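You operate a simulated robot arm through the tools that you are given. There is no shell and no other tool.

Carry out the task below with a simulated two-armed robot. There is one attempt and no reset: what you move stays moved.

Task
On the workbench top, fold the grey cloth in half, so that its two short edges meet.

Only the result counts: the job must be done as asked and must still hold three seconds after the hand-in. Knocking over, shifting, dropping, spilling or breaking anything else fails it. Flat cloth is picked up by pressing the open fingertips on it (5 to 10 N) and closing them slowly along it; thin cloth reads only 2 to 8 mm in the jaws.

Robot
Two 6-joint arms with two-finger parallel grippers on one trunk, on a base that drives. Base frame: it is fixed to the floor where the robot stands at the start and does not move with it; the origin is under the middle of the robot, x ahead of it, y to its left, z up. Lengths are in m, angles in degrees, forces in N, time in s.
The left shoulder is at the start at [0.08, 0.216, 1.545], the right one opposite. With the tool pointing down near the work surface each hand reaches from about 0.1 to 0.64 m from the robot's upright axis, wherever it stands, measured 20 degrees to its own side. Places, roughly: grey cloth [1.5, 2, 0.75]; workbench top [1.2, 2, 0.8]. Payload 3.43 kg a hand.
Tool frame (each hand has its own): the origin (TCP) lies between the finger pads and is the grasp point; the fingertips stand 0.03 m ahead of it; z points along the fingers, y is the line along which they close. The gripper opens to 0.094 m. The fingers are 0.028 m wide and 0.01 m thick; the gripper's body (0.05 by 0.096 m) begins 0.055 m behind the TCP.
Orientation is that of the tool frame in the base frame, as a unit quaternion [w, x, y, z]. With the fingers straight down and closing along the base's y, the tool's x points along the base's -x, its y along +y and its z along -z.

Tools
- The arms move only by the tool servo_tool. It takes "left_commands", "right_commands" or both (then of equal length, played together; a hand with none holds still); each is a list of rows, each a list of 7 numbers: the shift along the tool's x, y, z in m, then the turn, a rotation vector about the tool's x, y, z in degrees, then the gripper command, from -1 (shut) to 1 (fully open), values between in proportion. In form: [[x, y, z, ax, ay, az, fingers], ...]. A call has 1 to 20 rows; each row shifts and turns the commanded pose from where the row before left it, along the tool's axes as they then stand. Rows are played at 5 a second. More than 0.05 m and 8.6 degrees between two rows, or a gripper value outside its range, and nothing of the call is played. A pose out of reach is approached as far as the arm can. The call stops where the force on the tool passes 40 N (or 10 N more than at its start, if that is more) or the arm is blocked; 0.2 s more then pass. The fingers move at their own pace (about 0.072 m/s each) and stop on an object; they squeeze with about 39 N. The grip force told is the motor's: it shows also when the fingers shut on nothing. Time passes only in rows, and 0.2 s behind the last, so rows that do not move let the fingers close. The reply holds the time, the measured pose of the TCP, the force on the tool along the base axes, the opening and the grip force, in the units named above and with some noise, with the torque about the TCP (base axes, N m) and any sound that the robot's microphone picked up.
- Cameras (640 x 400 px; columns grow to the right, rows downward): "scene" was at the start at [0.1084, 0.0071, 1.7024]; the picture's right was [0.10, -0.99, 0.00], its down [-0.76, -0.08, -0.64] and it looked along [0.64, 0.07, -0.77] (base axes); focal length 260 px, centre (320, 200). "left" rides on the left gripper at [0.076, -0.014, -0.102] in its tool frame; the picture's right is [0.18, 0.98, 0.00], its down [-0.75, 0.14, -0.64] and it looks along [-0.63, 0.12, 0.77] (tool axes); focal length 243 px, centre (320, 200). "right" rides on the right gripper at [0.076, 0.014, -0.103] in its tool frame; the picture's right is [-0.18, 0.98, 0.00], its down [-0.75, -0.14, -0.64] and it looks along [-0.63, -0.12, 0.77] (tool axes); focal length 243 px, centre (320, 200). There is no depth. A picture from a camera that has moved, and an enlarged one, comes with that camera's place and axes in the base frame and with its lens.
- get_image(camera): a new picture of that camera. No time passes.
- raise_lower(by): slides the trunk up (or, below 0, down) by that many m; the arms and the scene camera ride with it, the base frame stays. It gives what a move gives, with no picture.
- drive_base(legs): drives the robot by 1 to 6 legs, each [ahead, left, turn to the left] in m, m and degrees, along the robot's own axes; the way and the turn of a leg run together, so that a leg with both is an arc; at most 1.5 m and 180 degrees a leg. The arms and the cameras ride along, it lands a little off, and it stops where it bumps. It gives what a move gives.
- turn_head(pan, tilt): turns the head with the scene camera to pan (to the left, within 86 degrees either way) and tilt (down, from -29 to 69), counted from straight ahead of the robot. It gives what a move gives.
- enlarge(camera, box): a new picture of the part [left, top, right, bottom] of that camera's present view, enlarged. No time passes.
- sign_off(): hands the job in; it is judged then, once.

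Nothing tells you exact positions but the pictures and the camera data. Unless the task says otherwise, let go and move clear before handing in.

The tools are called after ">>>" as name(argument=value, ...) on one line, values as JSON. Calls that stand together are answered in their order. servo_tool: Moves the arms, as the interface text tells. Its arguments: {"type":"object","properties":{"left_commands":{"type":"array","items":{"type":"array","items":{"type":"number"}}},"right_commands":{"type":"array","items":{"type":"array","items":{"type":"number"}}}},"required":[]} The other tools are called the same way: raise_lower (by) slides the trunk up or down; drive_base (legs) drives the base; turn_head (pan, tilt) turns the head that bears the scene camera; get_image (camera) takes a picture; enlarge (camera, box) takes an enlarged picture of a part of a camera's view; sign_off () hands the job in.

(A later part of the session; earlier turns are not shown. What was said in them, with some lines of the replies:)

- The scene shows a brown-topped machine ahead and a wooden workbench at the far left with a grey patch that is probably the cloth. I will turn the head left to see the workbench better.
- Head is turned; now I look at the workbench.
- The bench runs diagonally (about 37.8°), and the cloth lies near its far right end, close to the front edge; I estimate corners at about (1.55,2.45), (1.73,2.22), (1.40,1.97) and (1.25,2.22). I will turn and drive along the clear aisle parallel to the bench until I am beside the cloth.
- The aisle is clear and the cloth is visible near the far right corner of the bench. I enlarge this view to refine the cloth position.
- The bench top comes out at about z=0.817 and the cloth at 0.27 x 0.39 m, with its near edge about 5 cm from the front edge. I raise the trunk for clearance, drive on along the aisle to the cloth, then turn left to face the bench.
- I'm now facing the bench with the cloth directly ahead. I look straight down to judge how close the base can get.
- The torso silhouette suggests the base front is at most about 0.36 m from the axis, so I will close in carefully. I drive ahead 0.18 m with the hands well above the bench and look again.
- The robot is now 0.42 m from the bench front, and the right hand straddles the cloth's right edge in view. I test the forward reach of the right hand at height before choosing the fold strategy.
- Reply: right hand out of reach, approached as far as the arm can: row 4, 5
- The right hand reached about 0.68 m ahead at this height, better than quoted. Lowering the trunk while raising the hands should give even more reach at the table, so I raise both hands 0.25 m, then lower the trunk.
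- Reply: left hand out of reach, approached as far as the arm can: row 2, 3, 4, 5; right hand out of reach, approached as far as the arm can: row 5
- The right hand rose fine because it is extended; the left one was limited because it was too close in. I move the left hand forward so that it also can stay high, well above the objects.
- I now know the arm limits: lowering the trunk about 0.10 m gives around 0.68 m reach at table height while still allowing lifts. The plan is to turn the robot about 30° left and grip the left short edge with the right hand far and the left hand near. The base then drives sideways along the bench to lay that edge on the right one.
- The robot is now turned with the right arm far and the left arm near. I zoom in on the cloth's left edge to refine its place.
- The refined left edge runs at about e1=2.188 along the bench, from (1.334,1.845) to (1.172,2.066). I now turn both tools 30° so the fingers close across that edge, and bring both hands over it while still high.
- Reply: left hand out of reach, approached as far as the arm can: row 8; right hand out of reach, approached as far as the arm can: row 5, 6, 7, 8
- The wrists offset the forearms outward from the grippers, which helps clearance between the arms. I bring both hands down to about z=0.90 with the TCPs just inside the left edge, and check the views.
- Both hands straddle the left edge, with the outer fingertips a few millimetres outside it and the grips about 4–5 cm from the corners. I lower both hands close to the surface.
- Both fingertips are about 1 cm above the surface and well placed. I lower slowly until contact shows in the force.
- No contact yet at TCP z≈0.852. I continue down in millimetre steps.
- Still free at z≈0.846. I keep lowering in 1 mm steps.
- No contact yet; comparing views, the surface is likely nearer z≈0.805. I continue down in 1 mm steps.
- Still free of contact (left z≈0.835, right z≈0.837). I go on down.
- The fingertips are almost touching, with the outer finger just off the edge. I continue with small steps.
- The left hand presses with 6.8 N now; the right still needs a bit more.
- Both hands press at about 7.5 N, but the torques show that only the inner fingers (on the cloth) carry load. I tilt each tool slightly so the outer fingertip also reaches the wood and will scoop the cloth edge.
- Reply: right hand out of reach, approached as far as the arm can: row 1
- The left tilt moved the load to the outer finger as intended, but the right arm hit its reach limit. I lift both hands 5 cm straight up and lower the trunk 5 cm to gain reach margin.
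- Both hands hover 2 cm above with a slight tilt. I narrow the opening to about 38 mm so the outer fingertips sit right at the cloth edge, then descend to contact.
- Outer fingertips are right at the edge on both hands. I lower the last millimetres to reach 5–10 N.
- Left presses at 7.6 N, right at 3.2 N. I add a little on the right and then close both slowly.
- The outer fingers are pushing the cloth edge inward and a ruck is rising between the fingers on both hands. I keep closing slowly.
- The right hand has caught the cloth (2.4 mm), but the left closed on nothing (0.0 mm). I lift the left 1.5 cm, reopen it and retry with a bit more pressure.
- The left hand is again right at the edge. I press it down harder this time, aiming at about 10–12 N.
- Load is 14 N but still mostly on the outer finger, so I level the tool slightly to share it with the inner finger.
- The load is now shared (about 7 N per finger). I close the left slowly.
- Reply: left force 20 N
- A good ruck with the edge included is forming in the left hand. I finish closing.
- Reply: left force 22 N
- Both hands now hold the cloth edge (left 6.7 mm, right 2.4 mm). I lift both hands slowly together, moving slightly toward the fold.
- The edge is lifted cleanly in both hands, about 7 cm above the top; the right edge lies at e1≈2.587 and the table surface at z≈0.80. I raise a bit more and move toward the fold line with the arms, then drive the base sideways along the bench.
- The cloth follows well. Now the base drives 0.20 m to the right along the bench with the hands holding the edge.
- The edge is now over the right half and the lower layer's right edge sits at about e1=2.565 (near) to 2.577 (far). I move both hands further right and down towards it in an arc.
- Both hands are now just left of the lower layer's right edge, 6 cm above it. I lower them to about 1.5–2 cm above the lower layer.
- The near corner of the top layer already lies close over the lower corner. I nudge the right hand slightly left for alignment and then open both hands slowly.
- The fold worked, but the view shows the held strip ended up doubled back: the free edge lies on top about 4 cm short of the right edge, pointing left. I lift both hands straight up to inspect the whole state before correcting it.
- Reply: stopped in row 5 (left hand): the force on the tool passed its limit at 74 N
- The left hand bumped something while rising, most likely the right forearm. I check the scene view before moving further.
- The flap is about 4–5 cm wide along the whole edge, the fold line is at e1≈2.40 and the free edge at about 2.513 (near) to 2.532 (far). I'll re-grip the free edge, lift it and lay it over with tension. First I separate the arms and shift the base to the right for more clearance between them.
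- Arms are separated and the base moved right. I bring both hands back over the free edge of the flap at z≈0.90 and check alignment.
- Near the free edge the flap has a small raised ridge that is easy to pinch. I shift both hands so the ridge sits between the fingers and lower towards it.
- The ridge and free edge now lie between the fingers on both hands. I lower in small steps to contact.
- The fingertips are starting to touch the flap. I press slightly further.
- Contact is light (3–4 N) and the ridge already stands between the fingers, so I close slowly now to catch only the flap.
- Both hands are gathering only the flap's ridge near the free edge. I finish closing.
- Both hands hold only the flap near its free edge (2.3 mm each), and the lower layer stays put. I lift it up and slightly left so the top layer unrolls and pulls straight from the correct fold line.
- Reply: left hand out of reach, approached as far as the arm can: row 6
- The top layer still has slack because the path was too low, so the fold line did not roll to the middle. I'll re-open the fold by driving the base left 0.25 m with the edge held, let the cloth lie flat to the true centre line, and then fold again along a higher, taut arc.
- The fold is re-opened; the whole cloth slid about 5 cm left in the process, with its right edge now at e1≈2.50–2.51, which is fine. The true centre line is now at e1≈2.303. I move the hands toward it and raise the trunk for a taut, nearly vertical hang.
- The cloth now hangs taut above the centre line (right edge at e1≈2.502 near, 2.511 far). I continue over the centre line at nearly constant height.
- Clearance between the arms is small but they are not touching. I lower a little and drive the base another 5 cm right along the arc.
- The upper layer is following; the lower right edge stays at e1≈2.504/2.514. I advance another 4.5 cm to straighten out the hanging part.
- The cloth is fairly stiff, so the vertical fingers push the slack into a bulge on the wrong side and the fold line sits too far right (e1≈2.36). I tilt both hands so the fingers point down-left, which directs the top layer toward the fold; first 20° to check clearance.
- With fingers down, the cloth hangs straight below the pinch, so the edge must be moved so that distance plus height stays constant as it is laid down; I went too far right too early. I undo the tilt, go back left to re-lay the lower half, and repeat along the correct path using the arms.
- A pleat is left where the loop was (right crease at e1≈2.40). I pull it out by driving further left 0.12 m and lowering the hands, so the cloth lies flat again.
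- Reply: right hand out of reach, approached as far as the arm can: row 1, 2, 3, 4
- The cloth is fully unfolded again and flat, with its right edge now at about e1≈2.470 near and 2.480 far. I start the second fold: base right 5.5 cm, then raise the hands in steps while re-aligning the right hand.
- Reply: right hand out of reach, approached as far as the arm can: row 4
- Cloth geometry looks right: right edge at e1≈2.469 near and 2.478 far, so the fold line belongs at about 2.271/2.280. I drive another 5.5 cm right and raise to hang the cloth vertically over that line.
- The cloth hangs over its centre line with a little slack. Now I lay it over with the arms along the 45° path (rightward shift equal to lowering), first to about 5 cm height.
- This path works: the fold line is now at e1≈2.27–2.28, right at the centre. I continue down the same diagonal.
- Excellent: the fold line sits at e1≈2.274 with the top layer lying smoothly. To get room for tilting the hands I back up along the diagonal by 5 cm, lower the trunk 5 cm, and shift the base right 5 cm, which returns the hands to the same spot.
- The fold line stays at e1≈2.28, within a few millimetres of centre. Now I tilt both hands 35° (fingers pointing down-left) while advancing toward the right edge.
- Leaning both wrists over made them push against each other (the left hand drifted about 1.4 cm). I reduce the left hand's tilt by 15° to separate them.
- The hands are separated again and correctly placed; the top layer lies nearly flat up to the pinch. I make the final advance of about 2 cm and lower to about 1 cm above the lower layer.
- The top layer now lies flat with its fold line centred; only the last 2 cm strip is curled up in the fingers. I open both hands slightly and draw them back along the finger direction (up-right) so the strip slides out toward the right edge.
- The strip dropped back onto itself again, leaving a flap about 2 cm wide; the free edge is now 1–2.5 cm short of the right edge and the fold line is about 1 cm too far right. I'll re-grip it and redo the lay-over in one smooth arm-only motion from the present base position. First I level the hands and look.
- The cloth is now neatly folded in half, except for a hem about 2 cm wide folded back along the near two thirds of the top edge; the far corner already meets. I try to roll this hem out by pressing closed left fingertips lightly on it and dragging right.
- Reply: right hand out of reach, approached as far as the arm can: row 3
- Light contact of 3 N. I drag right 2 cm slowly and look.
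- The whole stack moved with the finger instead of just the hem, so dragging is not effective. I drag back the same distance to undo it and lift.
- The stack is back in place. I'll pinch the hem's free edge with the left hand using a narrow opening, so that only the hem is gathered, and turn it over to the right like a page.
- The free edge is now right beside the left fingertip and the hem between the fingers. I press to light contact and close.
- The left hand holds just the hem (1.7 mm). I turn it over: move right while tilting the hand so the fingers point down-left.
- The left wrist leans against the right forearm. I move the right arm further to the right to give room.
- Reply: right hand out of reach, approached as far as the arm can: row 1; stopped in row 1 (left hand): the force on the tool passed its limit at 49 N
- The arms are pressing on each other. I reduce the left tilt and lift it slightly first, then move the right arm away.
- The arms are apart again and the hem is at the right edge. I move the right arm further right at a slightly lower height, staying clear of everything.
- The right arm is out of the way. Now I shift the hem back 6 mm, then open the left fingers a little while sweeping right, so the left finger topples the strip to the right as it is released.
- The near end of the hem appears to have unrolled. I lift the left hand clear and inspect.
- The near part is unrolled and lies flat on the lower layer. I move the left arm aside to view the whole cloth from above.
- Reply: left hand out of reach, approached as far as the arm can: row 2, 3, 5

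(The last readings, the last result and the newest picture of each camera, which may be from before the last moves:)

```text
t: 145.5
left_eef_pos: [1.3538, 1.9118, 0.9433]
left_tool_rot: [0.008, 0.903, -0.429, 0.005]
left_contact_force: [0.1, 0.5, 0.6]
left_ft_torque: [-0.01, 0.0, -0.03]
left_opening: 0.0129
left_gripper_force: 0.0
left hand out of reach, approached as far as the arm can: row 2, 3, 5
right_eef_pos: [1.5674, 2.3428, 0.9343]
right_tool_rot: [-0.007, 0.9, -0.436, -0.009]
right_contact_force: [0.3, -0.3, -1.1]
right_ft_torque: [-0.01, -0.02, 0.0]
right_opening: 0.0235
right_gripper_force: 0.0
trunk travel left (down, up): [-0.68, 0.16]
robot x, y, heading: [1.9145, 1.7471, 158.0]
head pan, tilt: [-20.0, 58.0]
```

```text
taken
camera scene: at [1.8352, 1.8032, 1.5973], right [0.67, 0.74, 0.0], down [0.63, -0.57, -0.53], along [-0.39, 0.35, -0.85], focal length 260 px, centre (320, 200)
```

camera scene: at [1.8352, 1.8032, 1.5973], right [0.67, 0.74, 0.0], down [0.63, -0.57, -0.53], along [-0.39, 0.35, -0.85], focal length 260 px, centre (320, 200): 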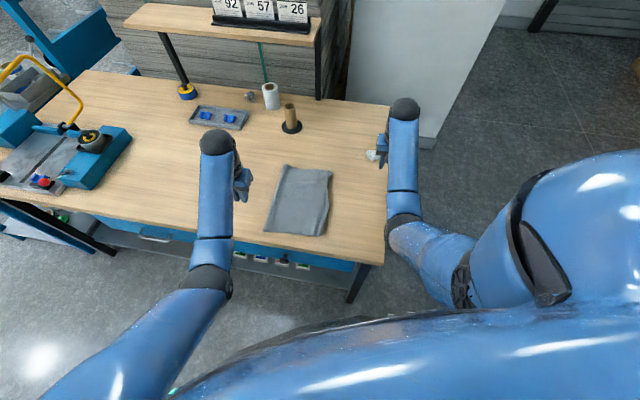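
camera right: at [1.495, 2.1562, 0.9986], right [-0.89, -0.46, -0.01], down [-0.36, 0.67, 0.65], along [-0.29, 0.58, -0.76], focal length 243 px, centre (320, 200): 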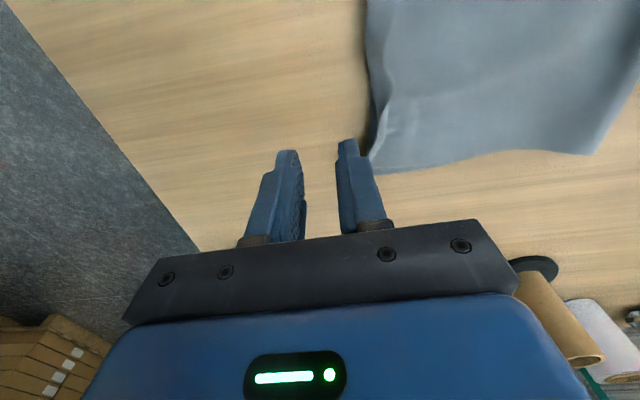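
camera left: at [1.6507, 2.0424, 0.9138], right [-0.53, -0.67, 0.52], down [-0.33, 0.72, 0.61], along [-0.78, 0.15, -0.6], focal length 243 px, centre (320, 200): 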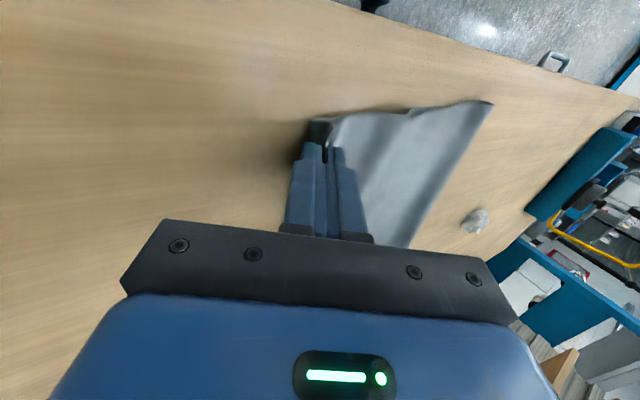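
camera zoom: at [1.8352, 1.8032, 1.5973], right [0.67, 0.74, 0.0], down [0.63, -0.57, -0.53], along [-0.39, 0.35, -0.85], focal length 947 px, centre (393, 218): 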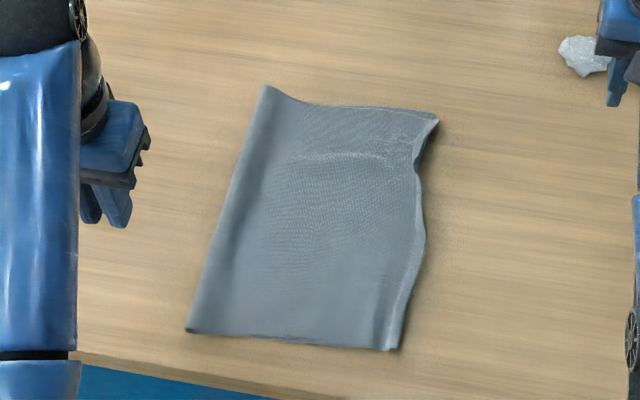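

>>> enlarge(camera="scene", box=[296, 160, 346, 200])

>>> enlarge(camera="scene", box=[290, 198, 340, 240])

>>> get_image(camera="right")

```text
10.00 times, centred on (321, 180) of scene
camera zoom: at [1.8352, 1.8032, 1.5973], right [0.67, 0.74, 0.0], down [0.63, -0.57, -0.53], along [-0.39, 0.35, -0.85], focal length 2604 px, centre (310, 400)
```

zoom: 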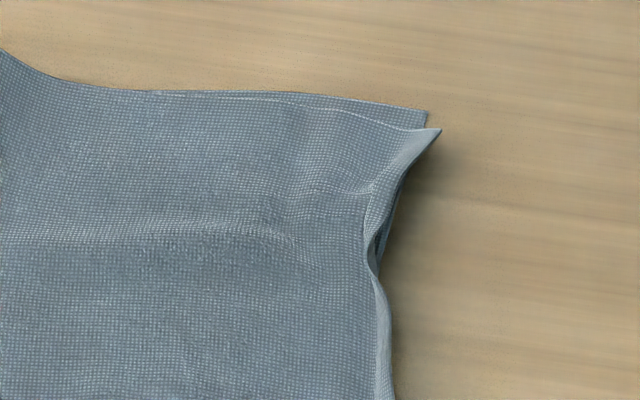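

```text
9.52 times, centred on (315, 219) of scene
camera zoom: at [1.8352, 1.8032, 1.5973], right [0.67, 0.74, 0.0], down [0.63, -0.57, -0.53], along [-0.39, 0.35, -0.85], focal length 2480 px, centre (368, 19)
```

zoom: 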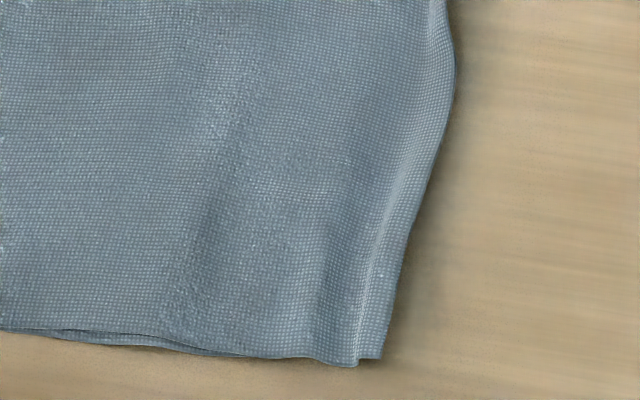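

```text
taken
camera right: at [1.6038, 2.272, 1.0342], right [-0.89, -0.46, 0.0], down [-0.35, 0.67, 0.66], along [-0.3, 0.58, -0.75], focal length 243 px, centre (320, 200)
```

right: 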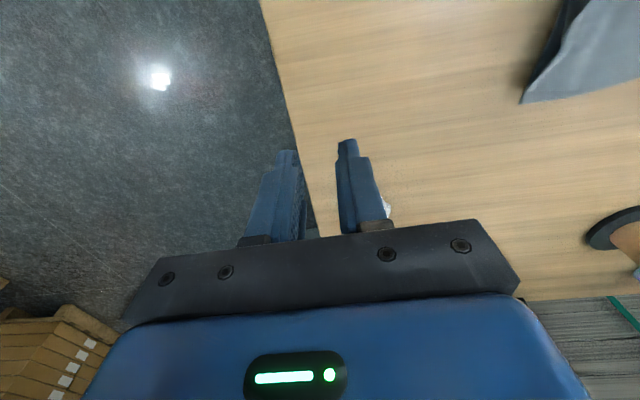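

From above, the cloth looks well folded: near corners about 1 cm apart, far corner meeting but slightly raised with a small tuck next to it. I bring the right hand camera over the right edge for a closer look.

>>> servo_tool(right_commands=[[0, 0.035, 0, 0, 0, 0, -0.5], [0, 0.035, 0, 0, 0, 0, -0.5], [0, 0.035, 0, 0, 0, 0, -0.5], [0, 0.035, 0, 0, 0, 0, -0.5], [0.005, 0.01, 0, 0, 0, 0, -0.5], [0, 0, 0, 0, 0, 0, -0.5]])

>>> get_image(camera="right")

>>> enlarge(camera="right", box=[260, 0, 500, 180])

```text
t: 146.9
left_eef_pos: [1.3557, 1.9122, 0.9431]
left_tool_rot: [0.008, 0.903, -0.429, 0.005]
left_contact_force: [-0.3, 0.0, -0.5]
left_ft_torque: [-0.04, -0.02, 0.0]
left_opening: 0.0131
left_gripper_force: 0.2
right_eef_pos: [1.452, 2.2463, 0.9335]
right_tool_rot: [-0.007, 0.9, -0.436, -0.009]
right_contact_force: [-0.3, -0.5, -0.1]
right_ft_torque: [-0.03, -0.01, -0.04]
right_opening: 0.0234
right_gripper_force: 0.1
trunk travel left (down, up): [-0.68, 0.16]
robot x, y, heading: [1.9143, 1.7455, 158.1]
head pan, tilt: [-20.0, 58.0]
```

```text
taken
camera right: at [1.4893, 2.1758, 1.0343], right [-0.89, -0.46, 0.0], down [-0.35, 0.67, 0.66], along [-0.3, 0.58, -0.75], focal length 243 px, centre (320, 200)
```

right: 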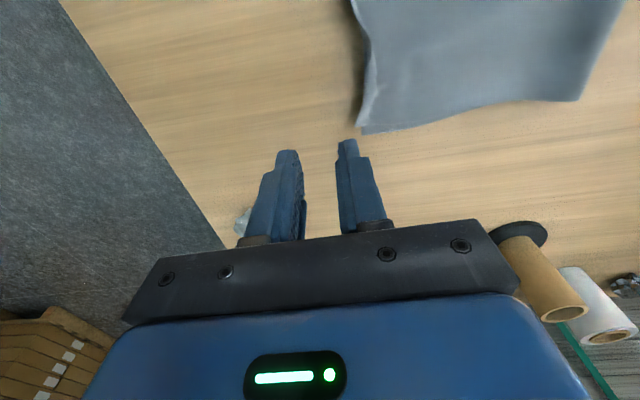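

```text
2.22 times, centred on (380, 90) of right
camera zoom: at [1.4893, 2.1758, 1.0343], right [-0.89, -0.46, 0.0], down [-0.35, 0.67, 0.66], along [-0.3, 0.58, -0.75], focal length 539 px, centre (187, 444)
```

zoom: 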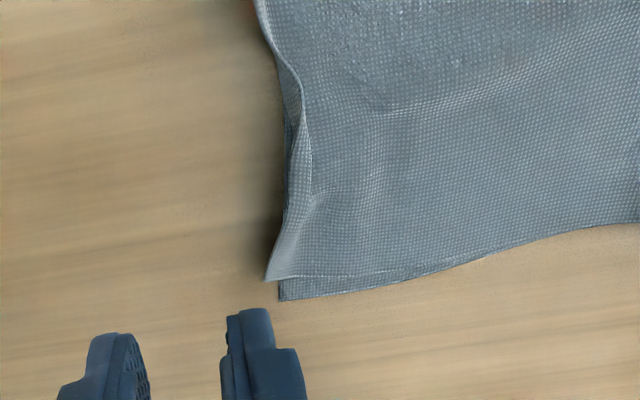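

The far corners coincide within about 1 cm and the middle edge within a few millimetres. I move the right hand camera toward the near side to check the middle of the edge for any remaining hem.

>>> servo_tool(right_commands=[[0.025, -0.01, 0, 0, 0, 0, -0.5], [0.025, -0.01, 0, 0, 0, 0, -0.5], [0.025, -0.01, 0, 0, 0, 0, -0.5], [0.02, -0.005, 0, 0, 0, 0, -0.5], [0, 0, 0, 0, 0, 0, -0.5]])

>>> get_image(camera="right")

>>> enlarge(camera="right", box=[300, 0, 540, 200])

```text
t: 148.1
left_eef_pos: [1.3564, 1.9117, 0.9434]
left_tool_rot: [0.008, 0.903, -0.429, 0.005]
left_contact_force: [-0.6, 0.0, 0.7]
left_ft_torque: [-0.01, 0.0, -0.02]
left_opening: 0.0135
left_gripper_force: 0.1
right_eef_pos: [1.531, 2.196, 0.9149]
right_tool_rot: [-0.007, 0.9, -0.436, -0.009]
right_contact_force: [-0.4, 0.1, -0.4]
right_ft_torque: [-0.01, 0.0, 0.02]
right_opening: 0.0234
right_gripper_force: 0.1
right hand out of reach, approached as far as the arm can: row 3, 4
trunk travel left (down, up): [-0.68, 0.16]
robot x, y, heading: [1.9146, 1.7469, 158.0]
head pan, tilt: [-20.0, 58.0]
```

```text
taken
camera right: at [1.5674, 2.1255, 1.015], right [-0.89, -0.46, 0.0], down [-0.35, 0.67, 0.66], along [-0.31, 0.58, -0.75], focal length 243 px, centre (320, 200)
```

right: 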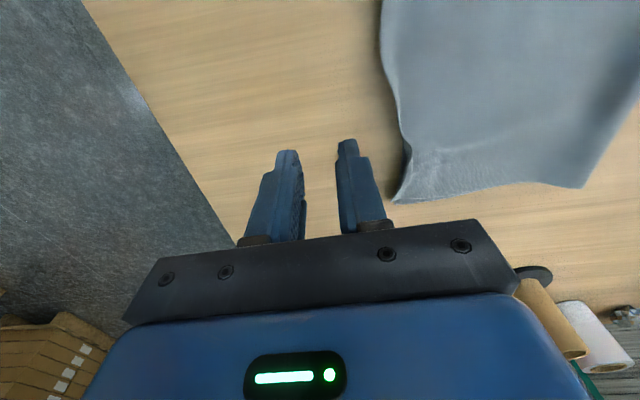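

```text
2.00 times, centred on (420, 100) of right
camera zoom: at [1.5674, 2.1255, 1.015], right [-0.89, -0.46, 0.0], down [-0.35, 0.67, 0.66], along [-0.31, 0.58, -0.75], focal length 485 px, centre (120, 400)
```

zoom: 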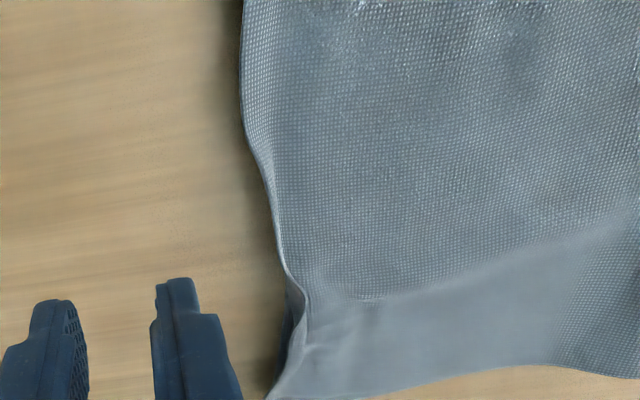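

The middle of the edge is fully unrolled with no remaining hem, and both short edges coincide to about 1 cm along their whole length. I now retreat: raise the trunk so both hands go up clear of the bench, then back the base away.

>>> raise_lower(by=0.12)

>>> drive_base(legs=[[-0.216, 0.126, 0]])

>>> turn_head(pan=-20, tilt=48)

>>> get_image(camera="scene")

```text
t: 149.6
left_eef_pos: [1.3552, 1.9121, 1.0639]
left_tool_rot: [0.007, 0.903, -0.429, 0.006]
left_contact_force: [0.3, 0.3, 0.2]
left_ft_torque: [0.04, 0.0, -0.02]
left_opening: 0.0132
left_gripper_force: 0.1
right_eef_pos: [1.5319, 2.1981, 1.0361]
right_tool_rot: [-0.008, 0.9, -0.436, -0.008]
right_contact_force: [0.2, 0.3, 0.4]
right_ft_torque: [-0.01, 0.01, 0.0]
right_opening: 0.0233
right_gripper_force: 0.1
trunk travel left (down, up): [-0.8, 0.04]
robot x, y, heading: [1.9102, 1.7486, 158.1]
head pan, tilt: [-20.0, 58.0]
```

```text
t: 151.4
left_eef_pos: [1.5054, 1.7158, 1.0612]
left_tool_rot: [0.008, 0.903, -0.43, 0.007]
left_contact_force: [-0.3, -0.2, -0.7]
left_ft_torque: [-0.02, 0.02, -0.02]
left_opening: 0.0132
left_gripper_force: 0.1
right_eef_pos: [1.6802, 1.9997, 1.033]
right_tool_rot: [-0.006, 0.899, -0.438, -0.008]
right_contact_force: [-0.7, 0.8, 0.0]
right_ft_torque: [0.0, 0.0, 0.0]
right_opening: 0.0234
right_gripper_force: 0.0
trunk travel left (down, up): [-0.8, 0.04]
robot x, y, heading: [2.0668, 1.5453, 158.0]
head pan, tilt: [-20.0, 58.0]
```

```text
t: 152.1
left_eef_pos: [1.5069, 1.7139, 1.0637]
left_tool_rot: [0.008, 0.903, -0.431, 0.006]
left_contact_force: [0.5, 0.1, -0.6]
left_ft_torque: [-0.06, -0.01, 0.02]
left_opening: 0.0132
left_gripper_force: 0.0
right_eef_pos: [1.6814, 1.9983, 1.0352]
right_tool_rot: [-0.008, 0.899, -0.437, -0.008]
right_contact_force: [-0.1, -0.2, 0.8]
right_ft_torque: [0.01, -0.04, 0.0]
right_opening: 0.0234
right_gripper_force: 0.0
trunk travel left (down, up): [-0.8, 0.04]
robot x, y, heading: [2.0625, 1.545, 158.0]
head pan, tilt: [-20.0, 48.0]
```

```text
taken
camera scene: at [1.9773, 1.6111, 1.73], right [0.67, 0.74, 0.0], down [0.55, -0.5, -0.67], along [-0.49, 0.45, -0.74], focal length 260 px, centre (320, 200)
```

scene: 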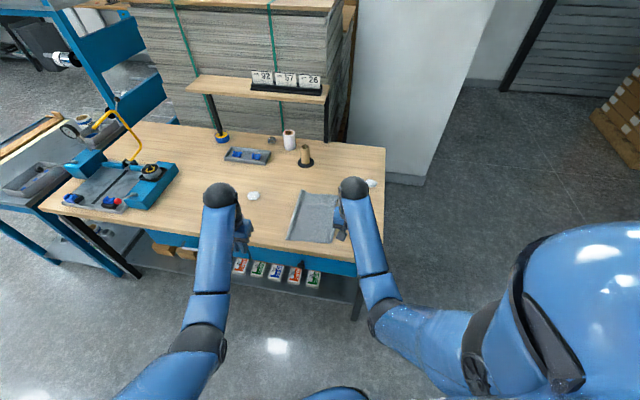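

Everything on the bench is undisturbed. I back off a bit more to get a clear final view of the folded cloth.

>>> drive_base(legs=[[-0.24, 0.14, 0]])

>>> enlarge(camera="scene", box=[240, 100, 420, 220])

>>> get_image(camera="scene")

```text
t: 154.1
left_eef_pos: [1.6753, 1.4972, 1.0626]
left_tool_rot: [0.008, 0.902, -0.431, 0.007]
left_contact_force: [-0.7, -0.3, 0.6]
left_ft_torque: [-0.03, 0.02, 0.0]
left_opening: 0.0134
left_gripper_force: 0.1
right_eef_pos: [1.851, 1.7811, 1.0334]
right_tool_rot: [-0.007, 0.899, -0.438, -0.007]
right_contact_force: [-0.9, -0.2, -0.6]
right_ft_torque: [0.0, 0.01, -0.04]
right_opening: 0.0235
right_gripper_force: 0.1
trunk travel left (down, up): [-0.8, 0.04]
robot x, y, heading: [2.2334, 1.3266, 158.0]
head pan, tilt: [-20.0, 48.0]
```

```text
3.33 times, centred on (330, 160) of scene
camera zoom: at [2.1452, 1.3936, 1.7298], right [0.67, 0.74, 0.0], down [0.55, -0.5, -0.67], along [-0.49, 0.45, -0.75], focal length 868 px, centre (287, 333)
```

zoom: 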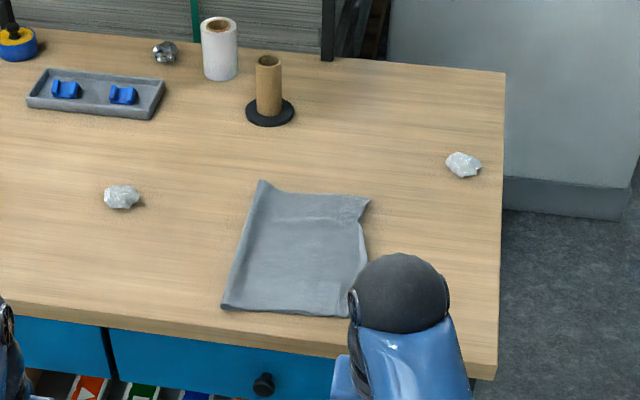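

```text
taken
camera scene: at [2.1452, 1.3936, 1.7298], right [0.67, 0.74, 0.0], down [0.55, -0.5, -0.67], along [-0.49, 0.45, -0.75], focal length 260 px, centre (320, 200)
```

scene: 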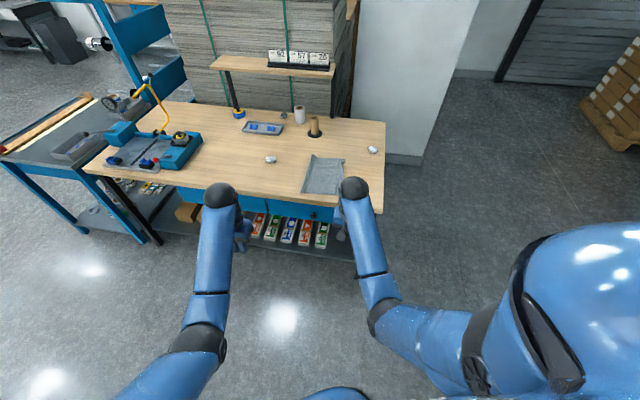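

The grey cloth lies folded in half on the workbench top. By my estimate its short edges meet to within about 1 cm, 1.3 cm at worst at the far corner. Nothing else on the bench looks disturbed, and both hands are open and clear, so I hand the job in.

>>> sign_off()

```text
The job is handed in.
```

The grey cloth is folded in half on the workbench top, and I have handed the job in. I have not seen the verdict.

- **Edges:** From the camera views, the two short edges meet within about 1 cm. The far corners are the worst, about 1.3 cm apart.
- **Flatness:** The far corner is slightly raised, with a small tuck in the edge beside it.
- **Position:** The cloth slid towards the left end of the bench, several centimetres in all, while I was folding it. It still lies fully on the bench top.
- **Everything else:** The two paper wads, the rolls, the tray and the fixture all look undisturbed in the last pictures. The two arms bumped each other a few times. One of those bumps pressed the left fingertips hard onto the cloth (49 N); I saw no harm from it.

Both hands are open and clear, and the robot is backed away from the bench.
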